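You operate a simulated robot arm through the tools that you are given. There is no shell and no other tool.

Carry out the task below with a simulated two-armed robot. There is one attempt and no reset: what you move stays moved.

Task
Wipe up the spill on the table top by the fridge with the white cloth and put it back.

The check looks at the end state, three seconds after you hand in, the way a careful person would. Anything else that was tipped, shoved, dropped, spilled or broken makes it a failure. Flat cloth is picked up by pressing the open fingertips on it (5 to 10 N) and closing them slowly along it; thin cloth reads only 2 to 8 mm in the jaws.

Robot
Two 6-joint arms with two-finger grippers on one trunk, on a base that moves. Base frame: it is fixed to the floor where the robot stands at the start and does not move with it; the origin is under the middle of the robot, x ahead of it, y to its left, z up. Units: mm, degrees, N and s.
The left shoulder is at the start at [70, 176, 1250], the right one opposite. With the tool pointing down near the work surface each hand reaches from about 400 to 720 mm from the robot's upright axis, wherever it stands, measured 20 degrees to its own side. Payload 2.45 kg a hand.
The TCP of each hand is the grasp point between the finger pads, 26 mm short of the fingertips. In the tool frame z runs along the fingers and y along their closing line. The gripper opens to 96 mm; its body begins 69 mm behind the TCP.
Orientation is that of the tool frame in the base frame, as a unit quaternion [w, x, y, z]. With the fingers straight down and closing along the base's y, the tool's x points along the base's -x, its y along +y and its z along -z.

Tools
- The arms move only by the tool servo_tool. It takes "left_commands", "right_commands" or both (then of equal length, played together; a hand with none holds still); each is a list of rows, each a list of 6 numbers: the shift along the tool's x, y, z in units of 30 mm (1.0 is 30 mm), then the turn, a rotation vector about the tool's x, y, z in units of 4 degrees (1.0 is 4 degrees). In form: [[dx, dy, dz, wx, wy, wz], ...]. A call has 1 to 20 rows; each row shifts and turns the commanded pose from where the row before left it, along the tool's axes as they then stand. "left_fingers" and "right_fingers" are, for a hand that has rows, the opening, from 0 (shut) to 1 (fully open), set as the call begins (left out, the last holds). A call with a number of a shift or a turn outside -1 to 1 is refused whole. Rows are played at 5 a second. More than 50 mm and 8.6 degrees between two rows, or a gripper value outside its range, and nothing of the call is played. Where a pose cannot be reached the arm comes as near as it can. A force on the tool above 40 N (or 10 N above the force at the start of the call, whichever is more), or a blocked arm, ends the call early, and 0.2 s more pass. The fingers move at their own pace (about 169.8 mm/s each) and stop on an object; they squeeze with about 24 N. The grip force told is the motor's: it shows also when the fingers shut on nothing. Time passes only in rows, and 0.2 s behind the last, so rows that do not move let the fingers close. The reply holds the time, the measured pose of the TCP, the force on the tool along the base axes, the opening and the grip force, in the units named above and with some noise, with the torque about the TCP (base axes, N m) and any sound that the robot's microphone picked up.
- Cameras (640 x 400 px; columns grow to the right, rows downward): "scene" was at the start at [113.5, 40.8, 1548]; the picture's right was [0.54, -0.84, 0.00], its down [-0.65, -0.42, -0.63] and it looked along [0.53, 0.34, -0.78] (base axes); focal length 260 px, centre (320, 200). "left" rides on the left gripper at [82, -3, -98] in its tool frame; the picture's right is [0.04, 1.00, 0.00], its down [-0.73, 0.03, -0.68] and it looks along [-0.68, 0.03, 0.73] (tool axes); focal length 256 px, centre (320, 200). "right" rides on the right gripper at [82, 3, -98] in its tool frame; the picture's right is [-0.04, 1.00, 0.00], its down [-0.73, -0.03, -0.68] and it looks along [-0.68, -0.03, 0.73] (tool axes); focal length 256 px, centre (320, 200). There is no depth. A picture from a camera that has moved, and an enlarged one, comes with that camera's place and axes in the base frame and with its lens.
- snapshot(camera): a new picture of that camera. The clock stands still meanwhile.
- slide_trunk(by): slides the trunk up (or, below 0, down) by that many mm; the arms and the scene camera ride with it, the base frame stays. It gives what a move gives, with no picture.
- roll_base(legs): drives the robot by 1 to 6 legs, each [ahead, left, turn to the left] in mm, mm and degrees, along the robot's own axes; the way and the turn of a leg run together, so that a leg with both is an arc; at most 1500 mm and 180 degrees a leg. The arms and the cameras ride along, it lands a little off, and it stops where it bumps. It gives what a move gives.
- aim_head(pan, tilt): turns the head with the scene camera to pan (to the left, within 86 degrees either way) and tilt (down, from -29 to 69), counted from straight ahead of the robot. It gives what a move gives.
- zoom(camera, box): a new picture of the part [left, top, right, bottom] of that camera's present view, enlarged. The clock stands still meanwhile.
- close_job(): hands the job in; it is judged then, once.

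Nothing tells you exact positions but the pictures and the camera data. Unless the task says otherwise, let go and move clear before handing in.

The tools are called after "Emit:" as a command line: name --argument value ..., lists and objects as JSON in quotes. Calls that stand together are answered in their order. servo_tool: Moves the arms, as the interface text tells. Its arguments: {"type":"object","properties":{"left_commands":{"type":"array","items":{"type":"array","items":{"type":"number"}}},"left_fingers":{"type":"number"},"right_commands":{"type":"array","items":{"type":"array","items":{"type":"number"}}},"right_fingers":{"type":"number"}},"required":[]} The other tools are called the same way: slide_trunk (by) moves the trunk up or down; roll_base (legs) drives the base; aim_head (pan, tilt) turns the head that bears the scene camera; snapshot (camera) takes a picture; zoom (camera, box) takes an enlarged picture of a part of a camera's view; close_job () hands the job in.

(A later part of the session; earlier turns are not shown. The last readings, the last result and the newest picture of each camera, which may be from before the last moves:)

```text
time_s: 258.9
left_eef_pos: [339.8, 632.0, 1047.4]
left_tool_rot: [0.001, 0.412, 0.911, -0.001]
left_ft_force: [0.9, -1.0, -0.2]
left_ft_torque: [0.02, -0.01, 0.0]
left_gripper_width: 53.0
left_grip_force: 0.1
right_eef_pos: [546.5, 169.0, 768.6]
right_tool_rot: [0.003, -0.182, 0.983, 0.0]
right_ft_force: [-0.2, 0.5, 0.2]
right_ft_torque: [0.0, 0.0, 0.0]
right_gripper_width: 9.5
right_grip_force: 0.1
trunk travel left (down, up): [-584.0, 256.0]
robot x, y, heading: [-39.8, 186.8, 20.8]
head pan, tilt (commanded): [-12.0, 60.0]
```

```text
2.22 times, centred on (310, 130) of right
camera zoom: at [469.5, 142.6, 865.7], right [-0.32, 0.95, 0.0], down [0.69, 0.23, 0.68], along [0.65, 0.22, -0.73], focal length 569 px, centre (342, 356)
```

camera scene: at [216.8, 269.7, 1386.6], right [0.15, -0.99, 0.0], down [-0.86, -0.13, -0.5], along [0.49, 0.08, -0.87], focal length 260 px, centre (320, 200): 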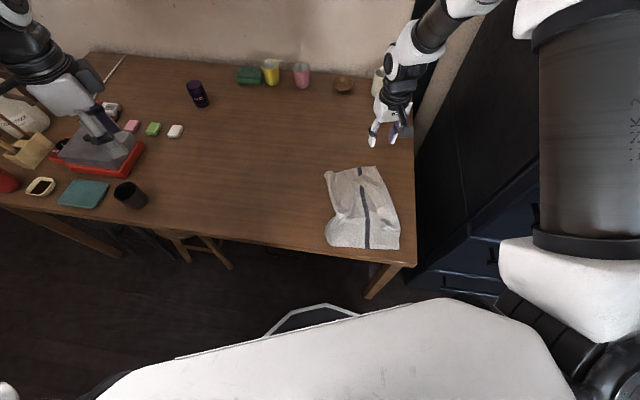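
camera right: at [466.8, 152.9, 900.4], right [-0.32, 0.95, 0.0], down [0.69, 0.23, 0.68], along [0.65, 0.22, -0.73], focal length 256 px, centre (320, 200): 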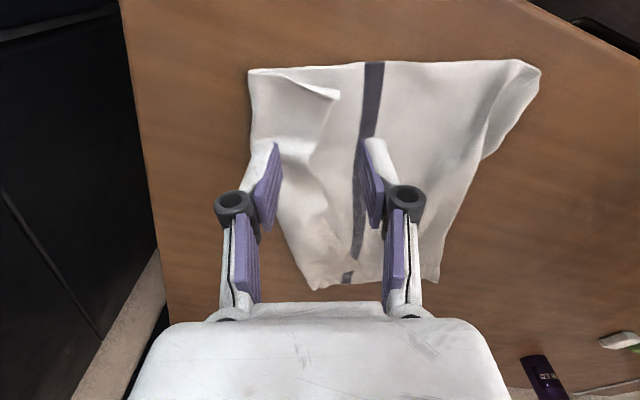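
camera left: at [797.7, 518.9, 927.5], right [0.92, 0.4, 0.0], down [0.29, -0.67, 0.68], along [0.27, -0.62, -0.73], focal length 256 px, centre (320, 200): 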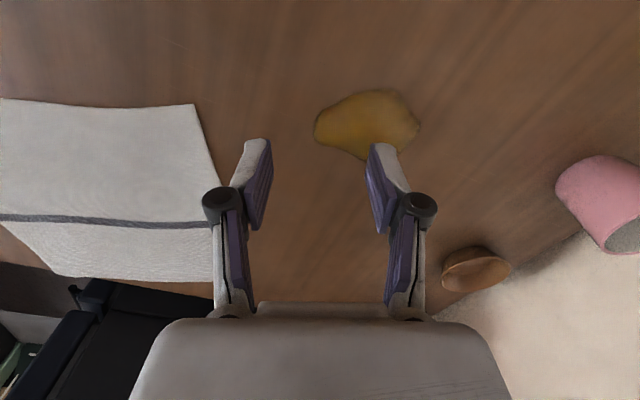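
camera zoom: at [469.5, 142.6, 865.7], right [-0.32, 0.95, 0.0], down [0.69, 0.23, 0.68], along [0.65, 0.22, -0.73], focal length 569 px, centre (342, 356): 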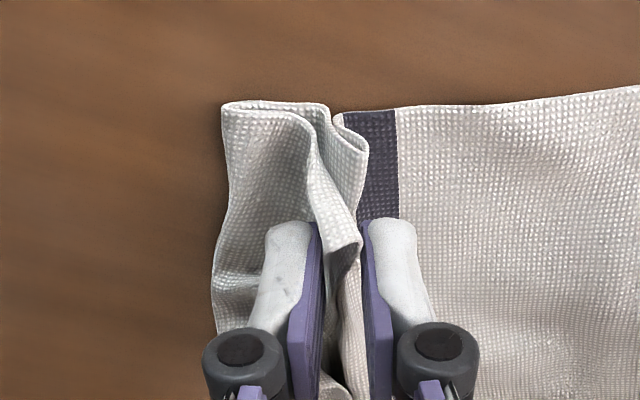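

Emit:
servo_tool --right_commands '[[0, 0, 0, 0, 0, 0], [0, 0, 0, 0, 0, 0], [0, 0, 0, 0, 0, 0]]' --right_fingers 0.0

Emit:
servo_tool --right_commands '[[0, 0, -0.5, 0, 0, 0], [0, 0, -0.7, 0, 0, 0], [0, -0.3, -0.4, 0, 0, 0], [0, 0, 0, 0, 0, 0]]'

Emit:
zoom --camera "right" --box '[180, 20, 440, 200]'

Emit:
zoom --camera "scene" --box '[270, 80, 410, 220]'

```text
time_s: 259.7
left_eef_pos: [340.3, 631.3, 1046.4]
left_tool_rot: [0.001, 0.412, 0.911, 0.0]
left_ft_force: [-0.1, 0.2, -0.5]
left_ft_torque: [0.0, -0.01, -0.02]
left_gripper_width: 52.8
left_grip_force: 0.1
right_eef_pos: [545.3, 168.4, 768.1]
right_tool_rot: [0.004, -0.181, 0.983, 0.0]
right_ft_force: [-0.9, 0.3, -0.4]
right_ft_torque: [0.02, 0.01, -0.02]
right_gripper_width: 3.9
right_grip_force: 29.7
trunk travel left (down, up): [-584.0, 256.0]
robot x, y, heading: [-43.6, 191.7, 20.8]
head pan, tilt (commanded): [-12.0, 60.0]
```

```text
time_s: 260.7
left_eef_pos: [339.7, 633.0, 1046.7]
left_tool_rot: [0.001, 0.412, 0.911, -0.001]
left_ft_force: [-0.3, 0.8, 0.5]
left_ft_torque: [0.01, 0.02, -0.01]
left_gripper_width: 53.0
left_grip_force: 0.0
right_eef_pos: [547.5, 157.9, 816.0]
right_tool_rot: [0.003, -0.182, 0.983, 0.0]
right_ft_force: [0.6, 0.7, -0.6]
right_ft_torque: [0.05, 0.03, 0.04]
right_gripper_width: 3.0
right_grip_force: 28.9
trunk travel left (down, up): [-584.0, 256.0]
robot x, y, heading: [-39.2, 188.4, 20.8]
head pan, tilt (commanded): [-12.0, 60.0]
```

```text
2.22 times, centred on (310, 110) of right
camera zoom: at [472.0, 133.6, 913.8], right [-0.32, 0.95, 0.0], down [0.69, 0.23, 0.68], along [0.65, 0.22, -0.73], focal length 569 px, centre (342, 400)
```

zoom: 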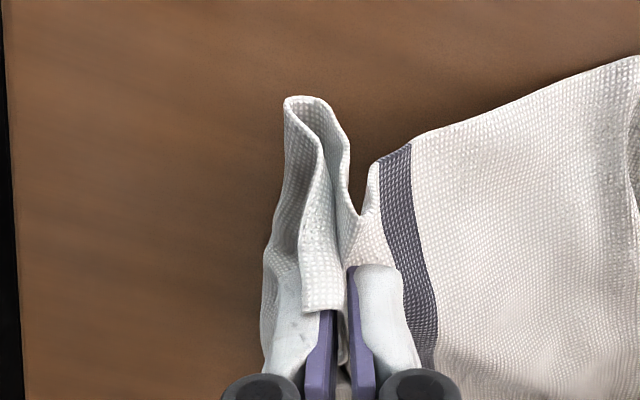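

```text
2.86 times, centred on (340, 150) of scene
camera zoom: at [71.4, 214.4, 1386.6], right [0.15, -0.99, 0.0], down [-0.86, -0.13, -0.5], along [0.49, 0.08, -0.87], focal length 743 px, centre (263, 343)
```

zoom: 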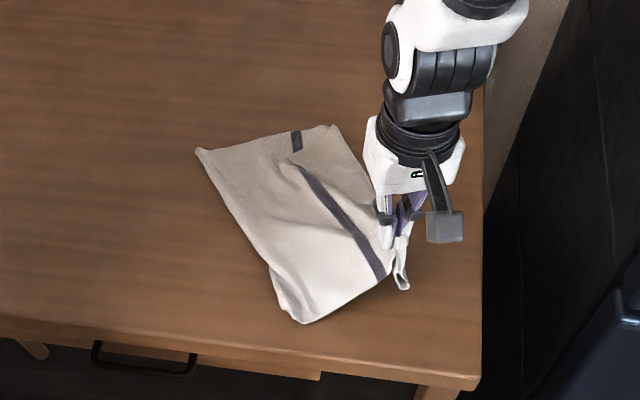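

The pinch holds the sheet just left of the crease, so the folded strip hangs free on the right side of the fingers. I'll lift higher so the strip can drop open, then lay it down toward the right.

Emit:
servo_tool --right_commands '[[0, -0.2, -0.6, 0, 0, 0], [0, -0.2, -0.8, 0, 0, 0], [0, -0.2, -0.8, 0, 0, 0], [0, -0.2, -0.6, 0, 0, 0], [0, 0, 0, 0, 0, 0], [0, 0, 0, 0, 0, 0]]'

Emit:
zoom --camera "right" --box '[180, 0, 440, 180]'

Emit:
zoom --camera "scene" --box '[300, 60, 440, 200]'

```text
time_s: 262.1
left_eef_pos: [339.9, 631.3, 1047.2]
left_tool_rot: [0.001, 0.412, 0.911, -0.001]
left_ft_force: [0.1, 1.1, -0.9]
left_ft_torque: [0.02, -0.03, -0.03]
left_gripper_width: 52.7
left_grip_force: 0.1
right_eef_pos: [555.3, 137.4, 901.6]
right_tool_rot: [0.004, -0.181, 0.983, 0.001]
right_ft_force: [1.8, 3.3, -0.3]
right_ft_torque: [0.05, -0.07, -0.01]
right_gripper_width: 3.1
right_grip_force: 28.4
trunk travel left (down, up): [-584.0, 256.0]
robot x, y, heading: [-40.4, 189.0, 20.9]
head pan, tilt (commanded): [-12.0, 60.0]
```

```text
2.22 times, centred on (310, 90) of right
camera zoom: at [479.2, 111.2, 998.1], right [-0.32, 0.95, 0.0], down [0.69, 0.23, 0.68], along [0.65, 0.22, -0.73], focal length 569 px, centre (342, 444)
```

zoom: 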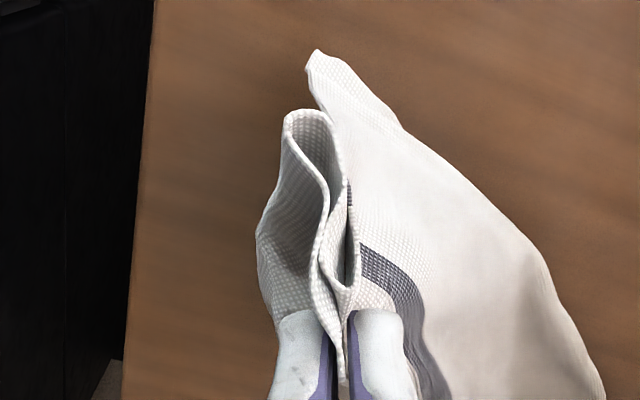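

```text
2.86 times, centred on (370, 130) of scene
camera zoom: at [71.3, 214.0, 1386.7], right [0.15, -0.99, 0.0], down [-0.86, -0.13, -0.5], along [0.49, 0.08, -0.87], focal length 743 px, centre (177, 400)
```

zoom: 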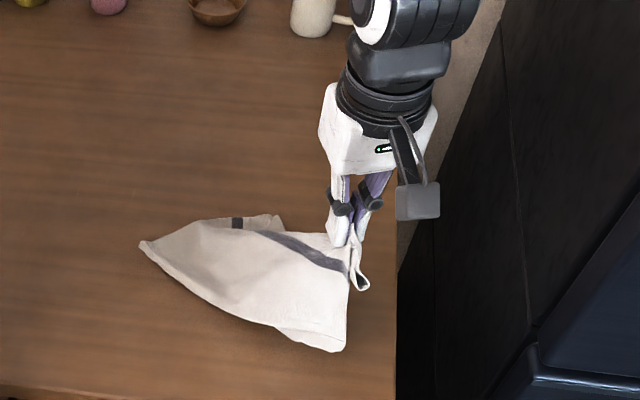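

The flap tip is caught together with the sheet, so it won't open this way. I'll lay this part down at its proper place, about (556, 135), let go, and then try opening the flap by sliding closed fingers under its free edge.

Emit:
servo_tool --right_commands '[[0, -0.3, 0.6, 0, 0, 0], [0, -0.4, 0.9, 0, 0, 0], [0, -0.4, 0.9, 0, 0, 0], [0, -0.2, 0.8, 0, 0, 0], [0, 0.3, 0.6, 0, 0, 0], [0, 0.4, 0.4, 0, 0, 0], [0, 0.4, 0.4, 0, 0, 0], [0, 0.2, 0.3, 0, 0, 0], [0, 0, 0, 0, 0, 0]]'

Emit:
zoom --camera "scene" --box '[270, 60, 430, 220]'

Emit:
zoom --camera "right" --box '[180, 20, 440, 200]'

```text
time_s: 264.1
left_eef_pos: [339.5, 631.0, 1046.9]
left_tool_rot: [0.001, 0.412, 0.911, 0.001]
left_ft_force: [0.2, 0.3, 0.4]
left_ft_torque: [0.01, 0.01, 0.01]
left_gripper_width: 52.7
left_grip_force: 0.1
right_eef_pos: [557.5, 137.9, 753.8]
right_tool_rot: [0.003, -0.181, 0.983, 0.001]
right_ft_force: [-0.2, 0.7, 2.1]
right_ft_torque: [0.02, -0.02, 0.0]
right_gripper_width: 3.4
right_grip_force: 28.2
trunk travel left (down, up): [-584.0, 256.0]
robot x, y, heading: [-39.1, 184.7, 20.9]
head pan, tilt (commanded): [-12.0, 60.0]
```

```text
2.50 times, centred on (350, 140) of scene
camera zoom: at [71.3, 213.8, 1386.7], right [0.15, -0.99, 0.0], down [-0.86, -0.13, -0.5], along [0.49, 0.08, -0.87], focal length 650 px, centre (245, 350)
```

zoom: 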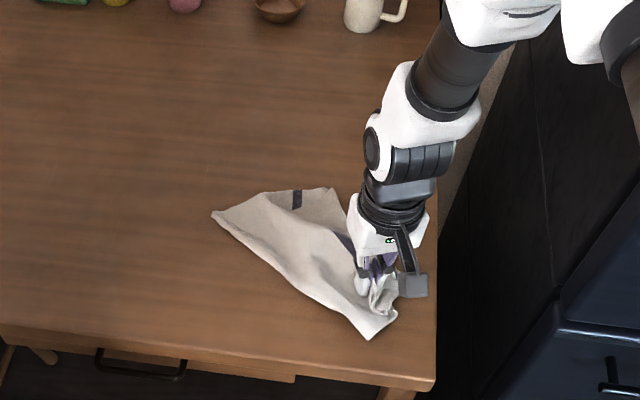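

```text
2.22 times, centred on (310, 110) of right
camera zoom: at [480.6, 111.4, 851.1], right [-0.32, 0.95, 0.0], down [0.69, 0.23, 0.68], along [0.65, 0.22, -0.73], focal length 569 px, centre (342, 400)
```

zoom: 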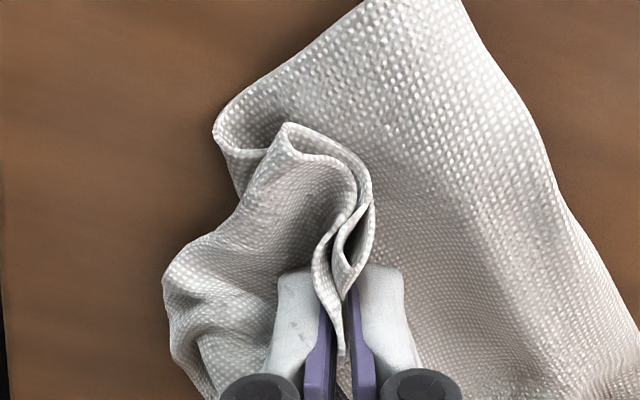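

That pulled corner D along. I'll release here, back off and take stock.

Emit:
servo_tool --right_commands '[[0, 0, 0, 0, 0, 0], [0, 0, 0, 0, 0, 0]]' --right_fingers 0.25

Emit:
servo_tool --right_commands '[[0, 0, -0.4, 0, 0, 0], [0, 0, -0.7, 0, 0, 0], [0, 0, -0.9, 0, 0, 0], [-0.5, 0, -0.9, 0, 0, 0], [-0.9, 0, -0.5, 0, 0, 0], [-0.9, 0, 0, 0, 0, 0], [-0.9, 0, 0, 0, 0, 0], [-0.9, 0, 0, 0, 0, 0], [0, 0, 0, 0, 0, 0]]'

Emit:
snapshot --camera "scene"

Emit:
zoom --camera "scene" --box '[280, 100, 420, 220]'

```text
time_s: 264.7
left_eef_pos: [340.4, 632.8, 1045.6]
left_tool_rot: [0.001, 0.412, 0.911, 0.0]
left_ft_force: [-0.6, 0.5, -0.2]
left_ft_torque: [0.01, 0.02, 0.01]
left_gripper_width: 52.6
left_grip_force: 0.1
right_eef_pos: [557.5, 138.5, 752.6]
right_tool_rot: [0.003, -0.181, 0.983, 0.001]
right_ft_force: [0.1, 0.5, -0.1]
right_ft_torque: [0.01, 0.02, -0.02]
right_gripper_width: 23.6
right_grip_force: 0.0
trunk travel left (down, up): [-584.0, 256.0]
robot x, y, heading: [-41.3, 184.5, 20.9]
head pan, tilt (commanded): [-12.0, 60.0]
```

```text
time_s: 266.7
left_eef_pos: [339.5, 632.6, 1047.5]
left_tool_rot: [0.001, 0.412, 0.911, 0.0]
left_ft_force: [0.1, -0.3, -0.5]
left_ft_torque: [-0.01, 0.01, -0.02]
left_gripper_width: 52.7
left_grip_force: 0.1
right_eef_pos: [671.7, 180.5, 857.6]
right_tool_rot: [0.004, -0.181, 0.983, 0.001]
right_ft_force: [-0.5, 0.2, -1.0]
right_ft_torque: [0.02, 0.01, 0.0]
right_gripper_width: 24.2
right_grip_force: 0.0
trunk travel left (down, up): [-584.0, 256.0]
robot x, y, heading: [-40.4, 186.3, 21.1]
head pan, tilt (commanded): [-12.0, 60.0]
```

```text
taken
camera scene: at [70.7, 213.9, 1386.7], right [0.15, -0.99, 0.0], down [-0.86, -0.13, -0.5], along [0.49, 0.08, -0.87], focal length 260 px, centre (320, 200)
```

scene: 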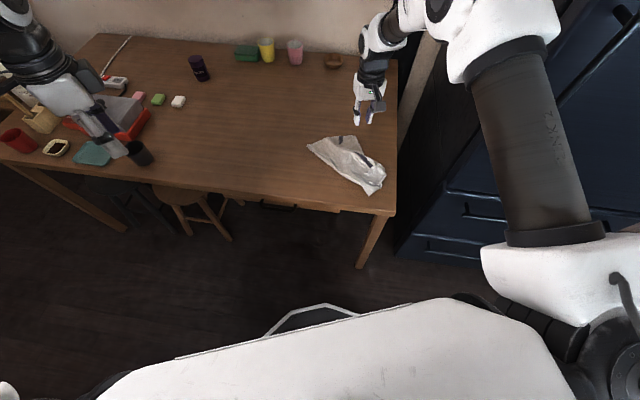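

```text
3.33 times, centred on (350, 160) of scene
camera zoom: at [70.7, 213.9, 1386.7], right [0.15, -0.99, 0.0], down [-0.86, -0.13, -0.5], along [0.49, 0.08, -0.87], focal length 867 px, centre (220, 333)
```

zoom: 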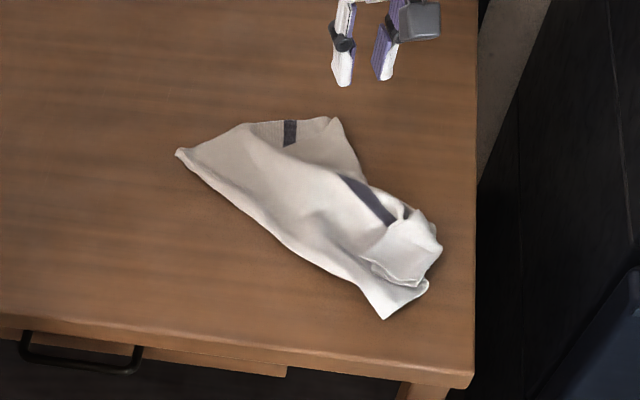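

Emit:
zoom --camera "scene" --box '[335, 135, 395, 205]'

Emit:
zoom --camera "scene" --box '[300, 125, 370, 185]'

Emit:
snapshot --camera "right"

```text
5.71 times, centred on (365, 170) of scene
camera zoom: at [70.7, 213.9, 1386.7], right [0.15, -0.99, 0.0], down [-0.86, -0.13, -0.5], along [0.49, 0.08, -0.87], focal length 1487 px, centre (63, 371)
```

zoom: 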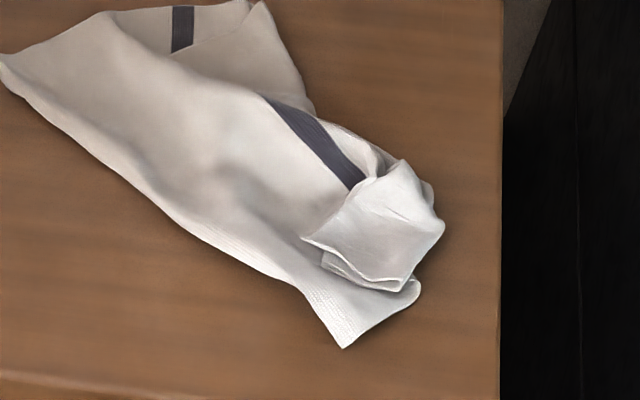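

```text
6.67 times, centred on (335, 155) of scene
camera zoom: at [70.7, 213.9, 1386.7], right [0.15, -0.99, 0.0], down [-0.86, -0.13, -0.5], along [0.49, 0.08, -0.87], focal length 1734 px, centre (220, 500)
```

zoom: 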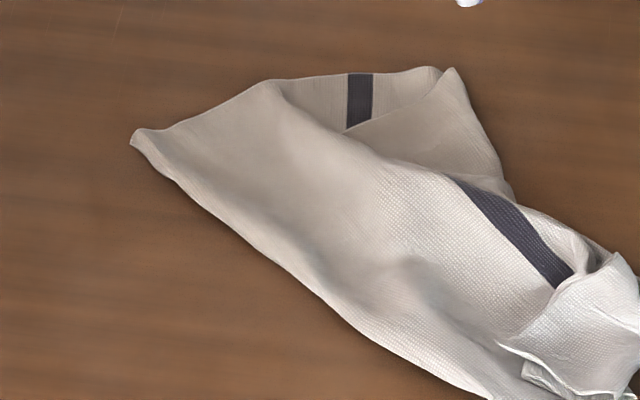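

```text
taken
camera right: at [595.2, 154.7, 954.0], right [-0.32, 0.95, 0.0], down [0.69, 0.23, 0.68], along [0.65, 0.22, -0.73], focal length 256 px, centre (320, 200)
```

right: 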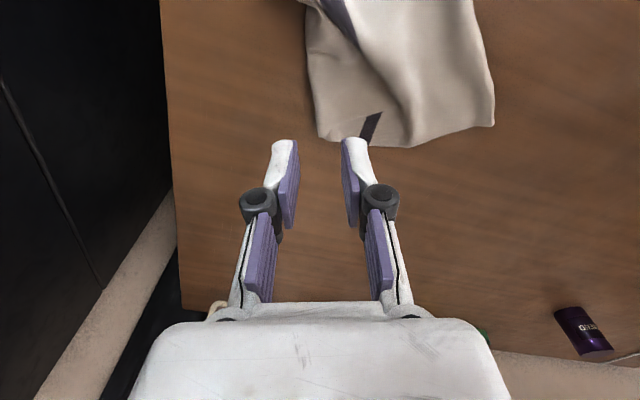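

Everything is still on the table and near home, but the near end is bunched. Corner D is a free single layer at about (485, 129); I'll step back 50 mm and draw it left to its home again.

Emit:
roll_base --legs '[[-50, 0, 0]]'

Emit:
servo_tool --right_commands '[[0.6, 0, 0, 0, 0, 0], [0.7, 0.08, 0, 0, 0, 0], [0.7, 0.1, 0, 0, 0, 0], [0.7, 0.1, 0.2, 0, 0, 0], [0.7, 0.1, 0.3, 0, 0, 0], [0.5, 0.1, 0.3, 0, 0, 0], [0, 0, 0.5, 0, 0, 0], [0, 0, 0, 0, 0, 0]]' --right_fingers 0.62

Emit:
snapshot --camera "right"

```text
time_s: 267.6
left_eef_pos: [295.3, 613.8, 1046.0]
left_tool_rot: [0.0, 0.411, 0.912, -0.001]
left_ft_force: [0.4, 0.4, 0.0]
left_ft_torque: [-0.01, 0.01, -0.02]
left_gripper_width: 52.8
left_grip_force: 0.0
right_eef_pos: [626.7, 164.5, 854.9]
right_tool_rot: [0.002, -0.181, 0.983, 0.001]
right_ft_force: [-0.4, 0.5, 0.7]
right_ft_torque: [0.0, -0.01, -0.01]
right_gripper_width: 24.1
right_grip_force: 0.1
trunk travel left (down, up): [-584.0, 256.0]
robot x, y, heading: [-86.7, 169.9, 21.0]
head pan, tilt (commanded): [-12.0, 60.0]
```

```text
time_s: 269.4
left_eef_pos: [294.0, 614.5, 1047.0]
left_tool_rot: [0.001, 0.411, 0.912, 0.0]
left_ft_force: [0.1, 0.7, 0.4]
left_ft_torque: [-0.04, -0.02, -0.03]
left_gripper_width: 52.8
left_grip_force: 0.0
right_eef_pos: [511.7, 135.1, 816.9]
right_tool_rot: [0.003, -0.182, 0.983, 0.001]
right_ft_force: [1.0, 0.4, 0.0]
right_ft_torque: [-0.02, -0.01, 0.02]
right_gripper_width: 59.6
right_grip_force: 0.0
trunk travel left (down, up): [-584.0, 256.0]
robot x, y, heading: [-84.9, 166.8, 20.6]
head pan, tilt (commanded): [-12.0, 60.0]
```

```text
taken
camera right: at [436.0, 109.8, 914.6], right [-0.32, 0.95, 0.0], down [0.69, 0.23, 0.68], along [0.65, 0.22, -0.73], focal length 256 px, centre (320, 200)
```

right: 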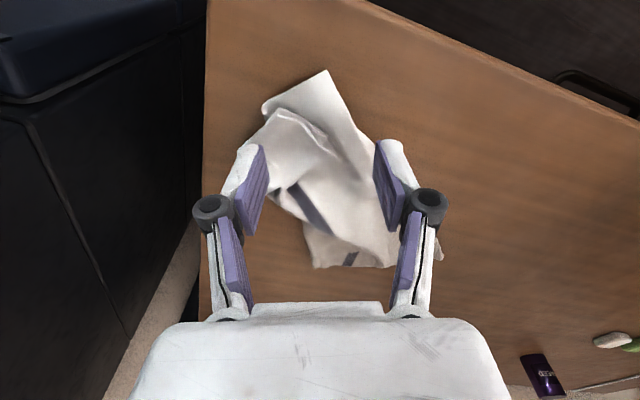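

Emit:
servo_tool --right_commands '[[0.3, 0, 0.6, 0, 0, 0], [0, 0, 0.6, 0, 0, 0], [0, 0, 0.5, 0, 0, 0], [0, 0, 0.35, 0, 0, 0], [0, 0, 0, 0, 0, 0]]'

Emit:
zoom --camera "right" --box '[200, 60, 460, 240]'

```text
time_s: 270.6
left_eef_pos: [294.4, 614.4, 1046.9]
left_tool_rot: [0.002, 0.411, 0.912, 0.0]
left_ft_force: [-0.9, -0.1, -0.1]
left_ft_torque: [0.0, 0.01, -0.02]
left_gripper_width: 52.6
left_grip_force: 0.1
right_eef_pos: [504.0, 131.9, 755.0]
right_tool_rot: [0.003, -0.181, 0.983, 0.001]
right_ft_force: [0.0, -0.3, -0.6]
right_ft_torque: [0.02, -0.01, 0.01]
right_gripper_width: 59.5
right_grip_force: 0.0
trunk travel left (down, up): [-584.0, 256.0]
robot x, y, heading: [-88.6, 169.9, 20.9]
head pan, tilt (commanded): [-12.0, 60.0]
```

```text
2.22 times, centred on (330, 150) of right
camera zoom: at [427.7, 105.5, 852.8], right [-0.32, 0.95, 0.0], down [0.69, 0.23, 0.68], along [0.65, 0.22, -0.73], focal length 569 px, centre (298, 311)
```

zoom: 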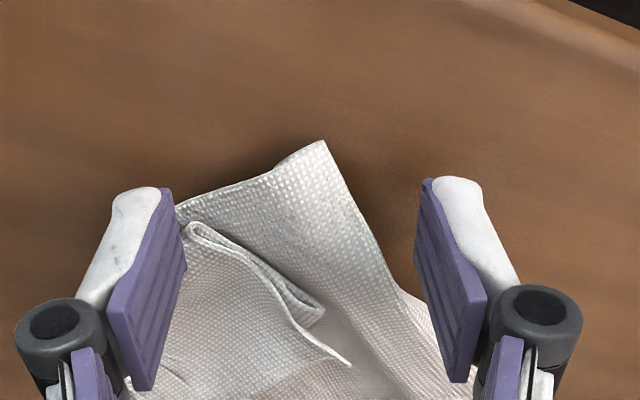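

Emit:
servo_tool --right_commands '[[0, 0, 0.2, 0, 0, 0], [0, 0, 0.07, 0, 0, 0], [0, 0, 0, 0, 0, 0]]'

Emit:
servo_tool --right_commands '[[0, 0, 0.03, 0, 0, 0], [0, 0, 0, 0, 0, 0]]' --right_fingers 0.5

Emit:
servo_tool --right_commands '[[0, 0, 0, 0, 0, 0], [0, 0, 0, 0, 0, 0]]' --right_fingers 0.38

Emit:
zoom --camera "right" --box '[200, 60, 460, 240]'

```text
time_s: 271.4
left_eef_pos: [294.5, 613.4, 1047.1]
left_tool_rot: [0.001, 0.411, 0.911, 0.0]
left_ft_force: [0.5, -0.4, 0.3]
left_ft_torque: [0.01, 0.0, -0.03]
left_gripper_width: 52.7
left_grip_force: 0.1
right_eef_pos: [503.6, 132.4, 747.8]
right_tool_rot: [0.003, -0.182, 0.983, 0.001]
right_ft_force: [0.1, -0.2, 1.7]
right_ft_torque: [0.0, 0.0, 0.01]
right_gripper_width: 59.6
right_grip_force: 0.2
trunk travel left (down, up): [-584.0, 256.0]
robot x, y, heading: [-84.1, 172.2, 21.0]
head pan, tilt (commanded): [-12.0, 60.0]
```

```text
time_s: 272.0
left_eef_pos: [292.8, 614.3, 1047.0]
left_tool_rot: [0.001, 0.411, 0.911, 0.001]
left_ft_force: [0.0, -0.2, -0.3]
left_ft_torque: [-0.04, 0.01, 0.04]
left_gripper_width: 52.9
left_grip_force: 0.1
right_eef_pos: [504.6, 131.1, 746.5]
right_tool_rot: [0.004, -0.181, 0.983, 0.001]
right_ft_force: [0.1, 0.6, 2.7]
right_ft_torque: [-0.05, -0.04, 0.03]
right_gripper_width: 49.0
right_grip_force: 0.1
trunk travel left (down, up): [-584.0, 256.0]
robot x, y, heading: [-87.0, 171.9, 21.1]
head pan, tilt (commanded): [-12.0, 60.0]
```

```text
time_s: 272.6
left_eef_pos: [293.6, 614.4, 1047.8]
left_tool_rot: [0.001, 0.411, 0.912, 0.001]
left_ft_force: [0.1, 0.1, 0.0]
left_ft_torque: [-0.03, 0.03, 0.0]
left_gripper_width: 52.7
left_grip_force: 0.1
right_eef_pos: [505.0, 130.7, 746.9]
right_tool_rot: [0.004, -0.181, 0.984, 0.001]
right_ft_force: [0.7, -0.4, 2.6]
right_ft_torque: [-0.05, -0.05, -0.04]
right_gripper_width: 35.0
right_grip_force: 5.7
trunk travel left (down, up): [-584.0, 256.0]
robot x, y, heading: [-84.8, 168.2, 21.0]
head pan, tilt (commanded): [-12.0, 60.0]
```

```text
2.22 times, centred on (330, 150) of right
camera zoom: at [427.7, 105.3, 843.8], right [-0.32, 0.95, 0.0], down [0.69, 0.23, 0.68], along [0.65, 0.22, -0.73], focal length 569 px, centre (298, 311)
```

zoom: 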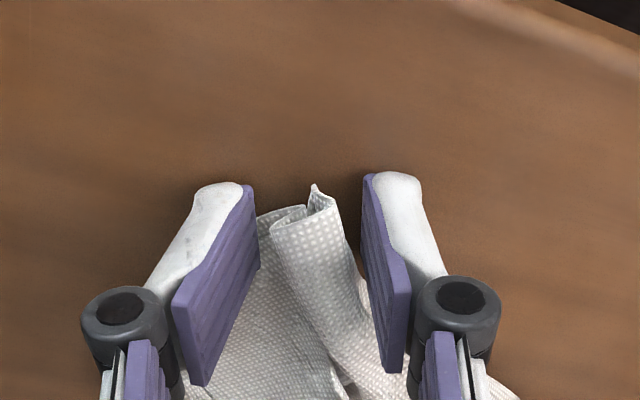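

Emit:
servo_tool --right_commands '[[-0.3, 0, -0.03, 0, 0, 0], [-0.15, 0, 0, 0, 0, 0], [0, 0, 0, 0, 0, 0]]'

Emit:
servo_tool --right_commands '[[0, 0, -0.03, 0, 0, 0], [0, 0, 0, 0, 0, 0]]' --right_fingers 0.22

Emit:
servo_tool --right_commands '[[0, 0, -0.03, 0, 0, 0], [0, 0, 0, 0, 0, 0]]' --right_fingers 0.1

Emit:
zoom --camera "right" --box '[200, 60, 460, 240]'

```text
time_s: 273.4
left_eef_pos: [294.4, 613.9, 1047.5]
left_tool_rot: [0.001, 0.412, 0.911, 0.0]
left_ft_force: [-0.1, 0.2, 0.0]
left_ft_torque: [0.01, 0.0, -0.04]
left_gripper_width: 52.8
left_grip_force: 0.1
right_eef_pos: [517.4, 137.2, 747.7]
right_tool_rot: [0.003, -0.182, 0.983, 0.001]
right_ft_force: [-1.2, -0.3, 2.0]
right_ft_torque: [-0.02, -0.02, 0.02]
right_gripper_width: 37.1
right_grip_force: 0.1
trunk travel left (down, up): [-584.0, 256.0]
robot x, y, heading: [-85.1, 169.1, 21.0]
head pan, tilt (commanded): [-12.0, 60.0]
```

```text
time_s: 274.0
left_eef_pos: [294.7, 615.1, 1047.6]
left_tool_rot: [0.001, 0.412, 0.911, 0.001]
left_ft_force: [0.0, -0.3, 0.9]
left_ft_torque: [0.01, 0.03, -0.02]
left_gripper_width: 52.8
left_grip_force: 0.1
right_eef_pos: [517.4, 136.5, 748.4]
right_tool_rot: [0.004, -0.182, 0.983, 0.0]
right_ft_force: [-0.3, 0.5, 3.0]
right_ft_torque: [-0.02, -0.02, 0.03]
right_gripper_width: 21.3
right_grip_force: 0.1
trunk travel left (down, up): [-584.0, 256.0]
robot x, y, heading: [-83.3, 168.7, 21.0]
head pan, tilt (commanded): [-12.0, 60.0]
```

```text
time_s: 274.6
left_eef_pos: [293.4, 615.7, 1047.1]
left_tool_rot: [0.001, 0.411, 0.912, 0.001]
left_ft_force: [-0.4, -0.1, -0.4]
left_ft_torque: [0.0, 0.03, -0.02]
left_gripper_width: 52.9
left_grip_force: 0.0
right_eef_pos: [516.4, 135.9, 749.7]
right_tool_rot: [0.003, -0.182, 0.983, 0.0]
right_ft_force: [-0.7, 0.4, 1.0]
right_ft_torque: [0.0, -0.02, 0.0]
right_gripper_width: 9.7
right_grip_force: 0.0
trunk travel left (down, up): [-584.0, 256.0]
robot x, y, heading: [-83.9, 169.3, 20.9]
head pan, tilt (commanded): [-12.0, 60.0]
```

```text
2.22 times, centred on (330, 150) of right
camera zoom: at [440.4, 110.0, 846.5], right [-0.32, 0.95, 0.0], down [0.69, 0.23, 0.68], along [0.65, 0.22, -0.73], focal length 569 px, centre (298, 311)
```

zoom: 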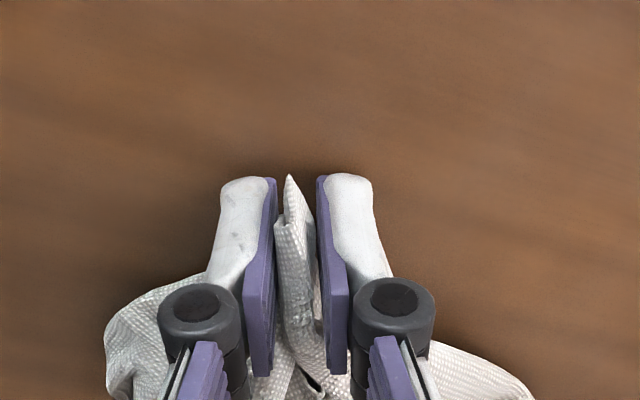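

D's corner is between the pads. Since hanging the cloth freely removes its folds, I'll grip D, lift the whole cloth high, and lay it out again diagonally from B's place toward D's place.

Emit:
servo_tool --right_commands '[[0, 0, -0.03, 0, 0, 0], [0, 0, 0, 0, 0, 0], [0, 0, 0, 0, 0, 0]]' --right_fingers 0.0

Emit:
servo_tool --right_commands '[[0, 0, -0.5, 0, 0, 0], [0, 0, -0.8, 0, 0, 0], [0, 0, -0.9, 0, 0, 0], [-0.2, 0, -0.9, 0, 0, 0], [-0.2, 0, -0.9, 0, 0, 0], [-0.2, 0, -0.9, 0, 0, 0], [-0.2, 0, -0.9, 0, 0, 0], [0, 0, 0, 0, 0, 0]]'

Emit:
slide_trunk --by 200

Emit:
snapshot --camera "scene"

Emit:
snapshot --camera "right"

```text
time_s: 275.4
left_eef_pos: [293.2, 614.5, 1046.8]
left_tool_rot: [0.001, 0.411, 0.912, 0.001]
left_ft_force: [1.0, 0.8, 0.8]
left_ft_torque: [0.01, -0.02, -0.01]
left_gripper_width: 52.8
left_grip_force: 0.0
right_eef_pos: [517.5, 136.6, 749.9]
right_tool_rot: [0.003, -0.181, 0.983, 0.0]
right_ft_force: [0.7, -0.4, -0.4]
right_ft_torque: [-0.01, 0.02, -0.02]
right_gripper_width: 3.9
right_grip_force: 23.5
trunk travel left (down, up): [-584.0, 256.0]
robot x, y, heading: [-82.8, 168.5, 20.9]
head pan, tilt (commanded): [-12.0, 60.0]
```

```text
time_s: 277.2
left_eef_pos: [295.9, 613.2, 1047.6]
left_tool_rot: [0.001, 0.412, 0.911, 0.0]
left_ft_force: [1.0, 0.0, 0.5]
left_ft_torque: [0.03, 0.0, 0.01]
left_gripper_width: 52.6
left_grip_force: 0.1
right_eef_pos: [538.7, 145.4, 923.0]
right_tool_rot: [0.003, -0.182, 0.983, 0.0]
right_ft_force: [0.0, 0.5, -0.9]
right_ft_torque: [-0.02, 0.02, -0.03]
right_gripper_width: 3.6
right_grip_force: 24.1
trunk travel left (down, up): [-584.0, 256.0]
robot x, y, heading: [-86.8, 170.2, 21.0]
head pan, tilt (commanded): [-12.0, 60.0]
```

```text
time_s: 279.4
left_eef_pos: [295.1, 614.8, 1247.3]
left_tool_rot: [0.001, 0.412, 0.911, 0.0]
left_ft_force: [0.0, 0.1, -1.7]
left_ft_torque: [0.02, 0.03, 0.01]
left_gripper_width: 52.8
left_grip_force: 0.1
right_eef_pos: [537.5, 145.2, 1121.9]
right_tool_rot: [0.003, -0.182, 0.983, 0.001]
right_ft_force: [-0.8, 0.1, 0.2]
right_ft_torque: [-0.01, 0.01, 0.02]
right_gripper_width: 3.7
right_grip_force: 24.2
trunk travel left (down, up): [-784.0, 56.0]
robot x, y, heading: [-86.6, 169.8, 20.9]
head pan, tilt (commanded): [-12.0, 60.0]
```

```text
taken
camera scene: at [26.0, 196.8, 1586.6], right [0.15, -0.99, 0.0], down [-0.86, -0.13, -0.5], along [0.49, 0.08, -0.87], focal length 260 px, centre (320, 200)
```

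scene: 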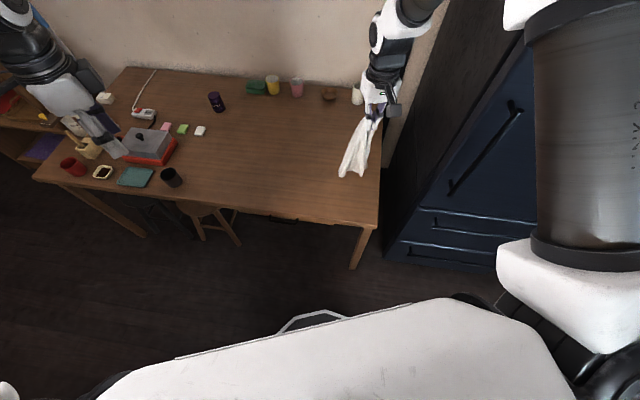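

```text
taken
camera right: at [461.5, 119.3, 1219.7], right [-0.32, 0.95, 0.0], down [0.69, 0.23, 0.68], along [0.65, 0.22, -0.73], focal length 256 px, centre (320, 200)
```

right: 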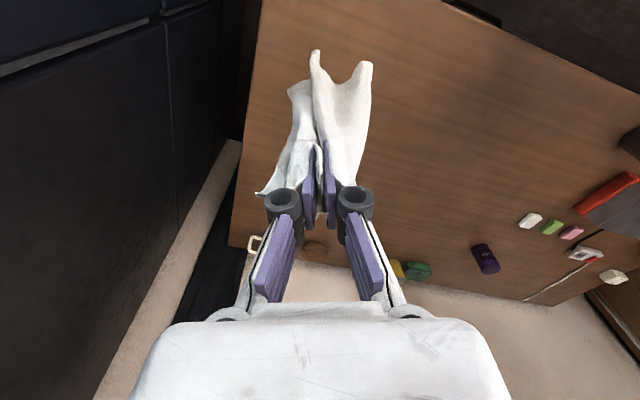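

Emit:
zoom --camera "right" --box '[220, 30, 420, 220]'

Emit:
zoom --camera "scene" --box '[320, 70, 420, 190]'

```text
2.11 times, centred on (320, 125) of right
camera zoom: at [461.5, 119.3, 1219.7], right [-0.32, 0.95, 0.0], down [0.69, 0.23, 0.68], along [0.65, 0.22, -0.73], focal length 539 px, centre (320, 358)
```

zoom: 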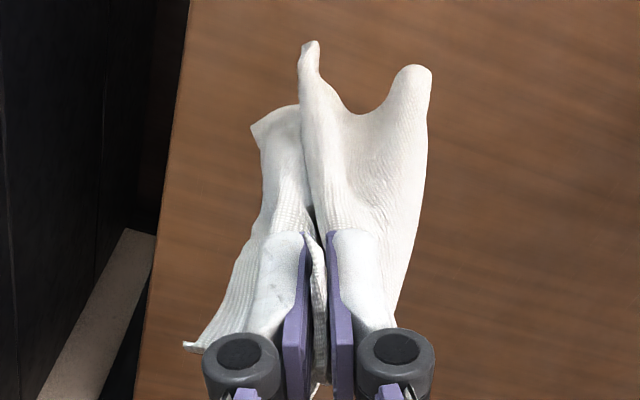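

```text
3.33 times, centred on (370, 130) of scene
camera zoom: at [26.0, 196.8, 1586.6], right [0.15, -0.99, 0.0], down [-0.86, -0.13, -0.5], along [0.49, 0.08, -0.87], focal length 867 px, centre (153, 433)
```

zoom: 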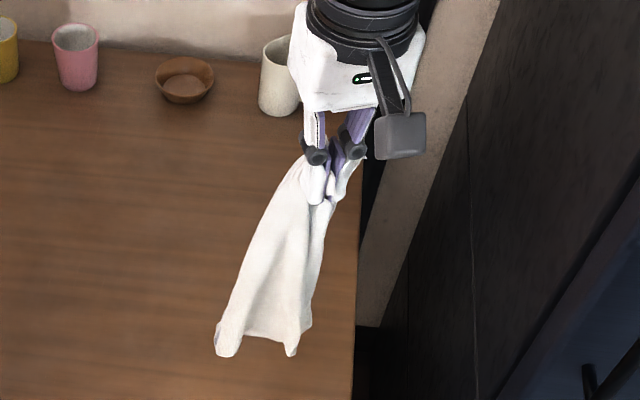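

The grip holds the C–D end gathered, with A and B hanging at the bottom, which is also a good way to lay it: A–B end first at its place, then drawing back toward me. I'll roll forward along the cloth's direction.

Emit:
roll_base --legs '[[275, 20, 0]]'

Emit:
slide_trunk --by -140

Emit:
snapshot --camera "scene"

Emit:
zoom --camera "scene" --box '[310, 70, 430, 210]'

```text
time_s: 281.3
left_eef_pos: [541.8, 731.8, 1248.0]
left_tool_rot: [0.001, 0.409, 0.912, 0.0]
left_ft_force: [-0.8, 0.3, 0.4]
left_ft_torque: [0.0, 0.02, 0.0]
left_gripper_width: 52.9
left_grip_force: 0.0
right_eef_pos: [786.1, 263.9, 1123.7]
right_tool_rot: [0.003, -0.184, 0.983, 0.001]
right_ft_force: [-0.9, 0.5, 0.1]
right_ft_torque: [-0.01, -0.02, 0.01]
right_gripper_width: 3.7
right_grip_force: 24.2
trunk travel left (down, up): [-784.0, 56.0]
robot x, y, heading: [161.1, 284.3, 21.1]
head pan, tilt (commanded): [-12.0, 60.0]
```

```text
time_s: 283.0
left_eef_pos: [542.2, 731.8, 1107.5]
left_tool_rot: [0.002, 0.409, 0.912, 0.0]
left_ft_force: [-0.4, -0.2, 0.4]
left_ft_torque: [0.01, 0.04, 0.0]
left_gripper_width: 52.7
left_grip_force: 0.1
right_eef_pos: [786.9, 264.5, 983.2]
right_tool_rot: [0.003, -0.183, 0.983, 0.001]
right_ft_force: [-0.8, -0.5, -0.3]
right_ft_torque: [0.03, 0.0, 0.01]
right_gripper_width: 3.7
right_grip_force: 24.2
trunk travel left (down, up): [-644.0, 196.0]
robot x, y, heading: [163.0, 286.5, 21.1]
head pan, tilt (commanded): [-12.0, 60.0]
```

```text
taken
camera scene: at [274.5, 313.6, 1446.7], right [0.16, -0.99, 0.0], down [-0.86, -0.14, -0.5], along [0.49, 0.08, -0.87], focal length 260 px, centre (320, 200)
```

scene: 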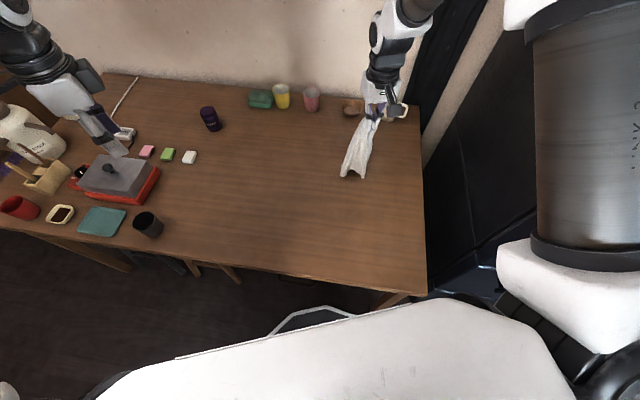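

```text
2.86 times, centred on (370, 140) of scene
camera zoom: at [274.5, 313.6, 1446.7], right [0.16, -0.99, 0.0], down [-0.86, -0.14, -0.5], along [0.49, 0.08, -0.87], focal length 743 px, centre (177, 371)
```

zoom: 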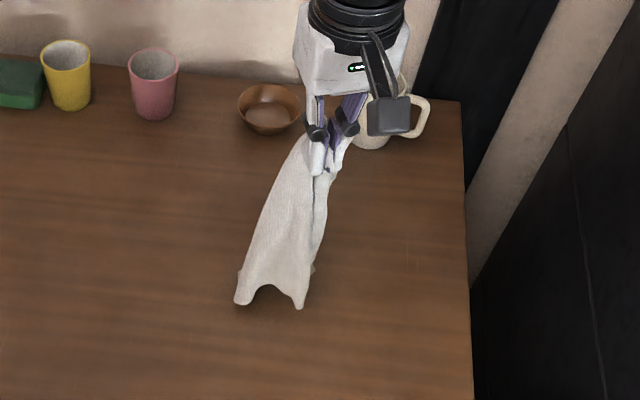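

The lower end (A–B) now rests on the table at its home line. I'll lay the cloth back toward me in steps: lower, roll back, lower, roll back.

Emit:
servo_tool --right_commands '[[0, 0, 0.42, 0, 0, 0], [0, 0, 0.42, 0, 0, 0], [0, 0, 0, 0, 0, 0]]'

Emit:
roll_base --legs '[[-90, 0, 0]]'

Emit:
servo_tool --right_commands '[[0, 0, 0.56, 0, 0, 0], [0, 0, 0.56, 0, 0, 0], [0, 0, 0.56, 0, 0, 0], [0, 0, 0, 0, 0, 0]]'

Emit:
roll_base --legs '[[-75, 0, 0]]'

Emit:
servo_tool --right_commands '[[0, 0, 0.62, 0, 0, 0], [0, 0, 0.62, 0, 0, 0], [0, 0, 0.62, 0, 0, 0], [0, 0, 0.62, 0, 0, 0], [0, 0, 0, 0, 0, 0]]'

Emit:
zoom --camera "scene" --box '[300, 70, 430, 220]'

```text
time_s: 283.8
left_eef_pos: [543.4, 732.6, 1107.1]
left_tool_rot: [0.001, 0.41, 0.912, 0.001]
left_ft_force: [-0.5, 0.3, -0.7]
left_ft_torque: [0.0, 0.01, -0.02]
left_gripper_width: 52.7
left_grip_force: 0.0
right_eef_pos: [786.8, 265.5, 957.0]
right_tool_rot: [0.003, -0.183, 0.983, 0.0]
right_ft_force: [0.5, -0.4, -0.2]
right_ft_torque: [0.0, -0.01, 0.03]
right_gripper_width: 4.0
right_grip_force: 23.9
trunk travel left (down, up): [-644.0, 196.0]
robot x, y, heading: [163.6, 287.2, 20.9]
head pan, tilt (commanded): [-12.0, 60.0]
```

```text
time_s: 284.9
left_eef_pos: [458.7, 701.2, 1107.2]
left_tool_rot: [0.001, 0.409, 0.913, 0.0]
left_ft_force: [-0.3, -1.2, 0.5]
left_ft_torque: [0.0, -0.04, 0.0]
left_gripper_width: 53.0
left_grip_force: 0.2
right_eef_pos: [703.6, 233.4, 956.4]
right_tool_rot: [0.004, -0.184, 0.983, 0.001]
right_ft_force: [0.2, -0.2, -0.1]
right_ft_torque: [-0.01, -0.01, 0.03]
right_gripper_width: 3.8
right_grip_force: 24.1
trunk travel left (down, up): [-644.0, 196.0]
robot x, y, heading: [75.8, 255.9, 21.1]
head pan, tilt (commanded): [-12.0, 60.0]
```

```text
time_s: 285.9
left_eef_pos: [458.9, 701.6, 1107.2]
left_tool_rot: [0.002, 0.409, 0.912, 0.0]
left_ft_force: [0.7, -0.3, 0.6]
left_ft_torque: [-0.01, 0.02, 0.03]
left_gripper_width: 52.8
left_grip_force: 0.1
right_eef_pos: [703.7, 232.9, 906.0]
right_tool_rot: [0.003, -0.182, 0.983, 0.0]
right_ft_force: [0.2, 0.4, 0.6]
right_ft_torque: [0.02, 0.03, -0.01]
right_gripper_width: 3.7
right_grip_force: 24.1
trunk travel left (down, up): [-644.0, 196.0]
robot x, y, heading: [77.5, 254.5, 21.1]
head pan, tilt (commanded): [-12.0, 60.0]
```

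```text
time_s: 286.9
left_eef_pos: [388.6, 673.6, 1107.2]
left_tool_rot: [0.0, 0.411, 0.912, -0.001]
left_ft_force: [-0.3, -0.2, -0.3]
left_ft_torque: [0.01, -0.02, -0.02]
left_gripper_width: 52.7
left_grip_force: 0.2
right_eef_pos: [633.1, 205.7, 906.8]
right_tool_rot: [0.003, -0.183, 0.983, 0.0]
right_ft_force: [-0.1, -0.5, 0.3]
right_ft_torque: [-0.03, -0.01, 0.0]
right_gripper_width: 3.8
right_grip_force: 24.3
trunk travel left (down, up): [-644.0, 196.0]
robot x, y, heading: [9.1, 224.9, 21.2]
head pan, tilt (commanded): [-12.0, 60.0]
```

```text
time_s: 288.1
left_eef_pos: [386.6, 673.4, 1108.1]
left_tool_rot: [0.001, 0.41, 0.912, 0.0]
left_ft_force: [-0.9, 0.4, 0.2]
left_ft_torque: [0.02, 0.01, 0.02]
left_gripper_width: 52.8
left_grip_force: 0.0
right_eef_pos: [632.3, 205.6, 831.7]
right_tool_rot: [0.003, -0.183, 0.983, 0.0]
right_ft_force: [0.7, -0.5, 0.1]
right_ft_torque: [0.05, 0.0, 0.01]
right_gripper_width: 3.7
right_grip_force: 24.0
trunk travel left (down, up): [-644.0, 196.0]
robot x, y, heading: [6.7, 229.7, 21.1]
head pan, tilt (commanded): [-12.0, 60.0]
```

```text
2.67 times, centred on (365, 145) of scene
camera zoom: at [120.1, 254.4, 1446.8], right [0.16, -0.99, 0.0], down [-0.85, -0.14, -0.5], along [0.49, 0.08, -0.87], focal length 694 px, centre (200, 347)
```

zoom: 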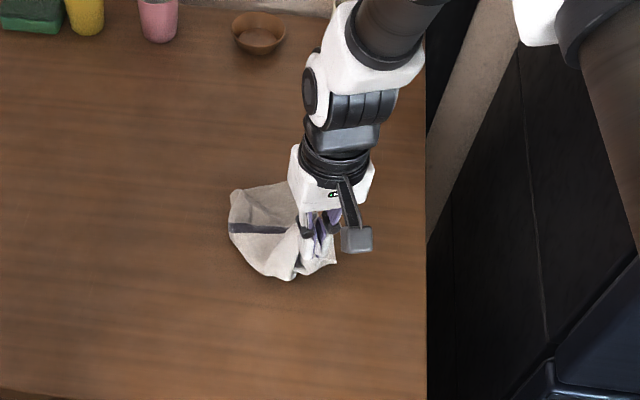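

The cloth slid along instead of staying put, so it is gathered near the middle of its home place. I'll set it down here, release, and look for free corners to draw outward, which worked well before.

Emit:
servo_tool --right_commands '[[0.1, 0, 0.6, 0, 0, 0], [0.2, 0, 0.7, 0, 0, 0], [0.2, 0, 0.7, 0, 0, 0], [0.2, 0, 0.55, 0, 0, 0], [0, 0, 0, 0, 0, 0]]'

Emit:
servo_tool --right_commands '[[0, 0, 0, 0, 0, 0], [0, 0, 0, 0, 0, 0]]' --right_fingers 0.3

Emit:
servo_tool --right_commands '[[0, 0, -0.5, 0, 0, 0], [0, 0, -0.8, 0, 0, 0], [0, 0, -0.9, 0, 0, 0], [0, -0.6, -0.9, 0, 0, 0], [-0.3, -0.9, -0.4, 0, 0, 0], [-0.6, -0.9, 0, 0, 0, 0], [-0.9, -0.9, 0, 0, 0, 0], [0, 0, 0, 0, 0, 0]]'

Emit:
zoom --camera "scene" --box '[290, 110, 400, 210]'

Emit:
snapshot --camera "right"

```text
time_s: 289.4
left_eef_pos: [388.0, 673.3, 1107.0]
left_tool_rot: [0.001, 0.41, 0.912, 0.0]
left_ft_force: [-0.5, 0.2, 0.2]
left_ft_torque: [-0.03, 0.04, -0.05]
left_gripper_width: 52.9
left_grip_force: 0.1
right_eef_pos: [613.3, 199.1, 754.5]
right_tool_rot: [0.003, -0.183, 0.983, 0.001]
right_ft_force: [0.1, 0.9, 0.5]
right_ft_torque: [0.01, 0.0, -0.01]
right_gripper_width: 3.7
right_grip_force: 24.0
trunk travel left (down, up): [-644.0, 196.0]
robot x, y, heading: [8.4, 225.9, 21.2]
head pan, tilt (commanded): [-12.0, 60.0]
```

```text
time_s: 289.9
left_eef_pos: [388.6, 673.8, 1106.1]
left_tool_rot: [0.001, 0.41, 0.912, 0.0]
left_ft_force: [-0.1, 0.1, -0.2]
left_ft_torque: [0.02, 0.05, 0.0]
left_gripper_width: 52.8
left_grip_force: 0.1
right_eef_pos: [613.5, 199.4, 755.5]
right_tool_rot: [0.003, -0.184, 0.983, 0.001]
right_ft_force: [0.9, 0.1, 0.7]
right_ft_torque: [-0.01, 0.03, 0.03]
right_gripper_width: 29.3
right_grip_force: 0.0
trunk travel left (down, up): [-644.0, 196.0]
robot x, y, heading: [12.2, 230.6, 20.9]
head pan, tilt (commanded): [-12.0, 60.0]
```

```text
time_s: 291.8
left_eef_pos: [386.5, 672.6, 1107.4]
left_tool_rot: [0.002, 0.41, 0.912, 0.0]
left_ft_force: [-0.9, 0.1, -0.4]
left_ft_torque: [-0.02, -0.01, -0.01]
left_gripper_width: 53.1
left_grip_force: 0.0
right_eef_pos: [699.9, 124.2, 860.6]
right_tool_rot: [0.004, -0.183, 0.983, 0.001]
right_ft_force: [0.2, 0.5, -1.0]
right_ft_torque: [-0.01, 0.01, -0.02]
right_gripper_width: 29.0
right_grip_force: 0.0
trunk travel left (down, up): [-644.0, 196.0]
robot x, y, heading: [8.5, 228.6, 21.1]
head pan, tilt (commanded): [-12.0, 60.0]
```

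```text
4.00 times, centred on (345, 160) of scene
camera zoom: at [120.4, 255.2, 1446.7], right [0.16, -0.99, 0.0], down [-0.85, -0.14, -0.5], along [0.49, 0.08, -0.87], focal length 1041 px, centre (220, 360)
```

zoom: 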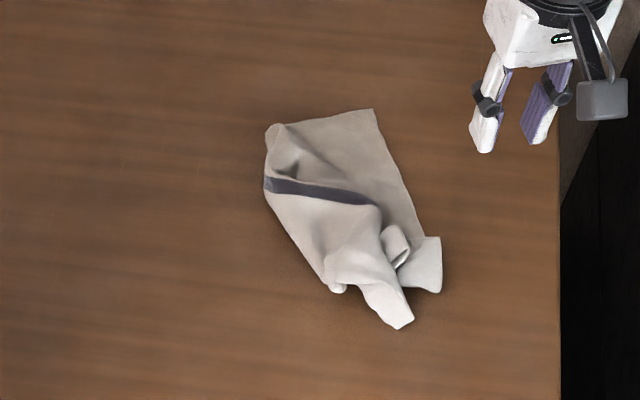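

```text
taken
camera right: at [624.4, 97.8, 958.2], right [-0.32, 0.95, 0.0], down [0.69, 0.24, 0.68], along [0.65, 0.22, -0.73], focal length 256 px, centre (320, 200)
```

right: 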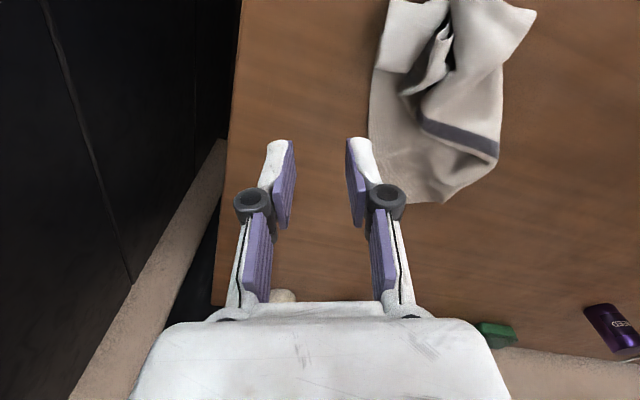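

Emit:
zoom --camera "scene" --box '[325, 155, 365, 200]'

Emit:
zoom --camera "scene" --box '[345, 125, 395, 165]'

Emit:
zoom --camera "right" --box '[350, 0, 560, 210]'

```text
8.89 times, centred on (345, 178) of scene
camera zoom: at [120.4, 255.2, 1446.7], right [0.16, -0.99, 0.0], down [-0.85, -0.14, -0.5], along [0.49, 0.08, -0.87], focal length 2312 px, centre (98, 400)
```

zoom: 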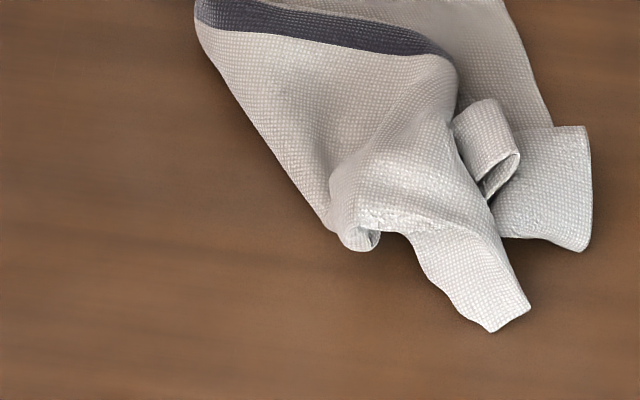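

```text
10.00 times, centred on (370, 145) of scene
camera zoom: at [120.4, 255.2, 1446.7], right [0.16, -0.99, 0.0], down [-0.85, -0.14, -0.5], along [0.49, 0.08, -0.87], focal length 2602 px, centre (-180, 750)
```

zoom: 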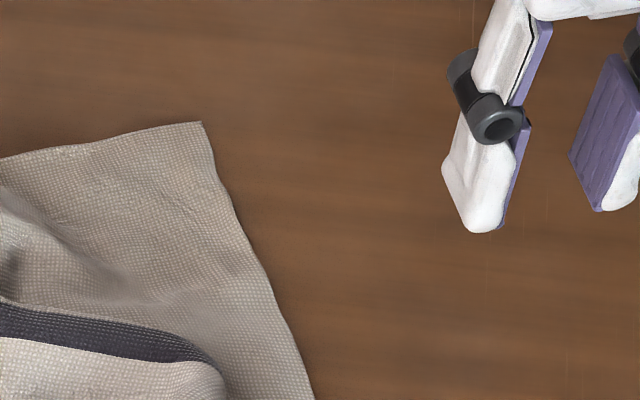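

```text
1.90 times, centred on (455, 105) of right
camera zoom: at [624.4, 97.8, 958.2], right [-0.32, 0.95, 0.0], down [0.69, 0.24, 0.68], along [0.65, 0.22, -0.73], focal length 488 px, centre (63, 381)
```

zoom: 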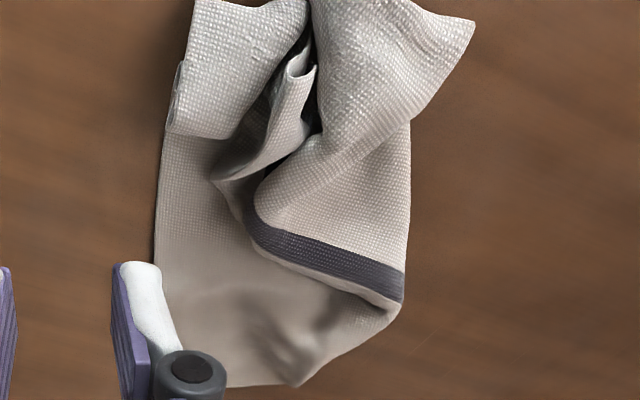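

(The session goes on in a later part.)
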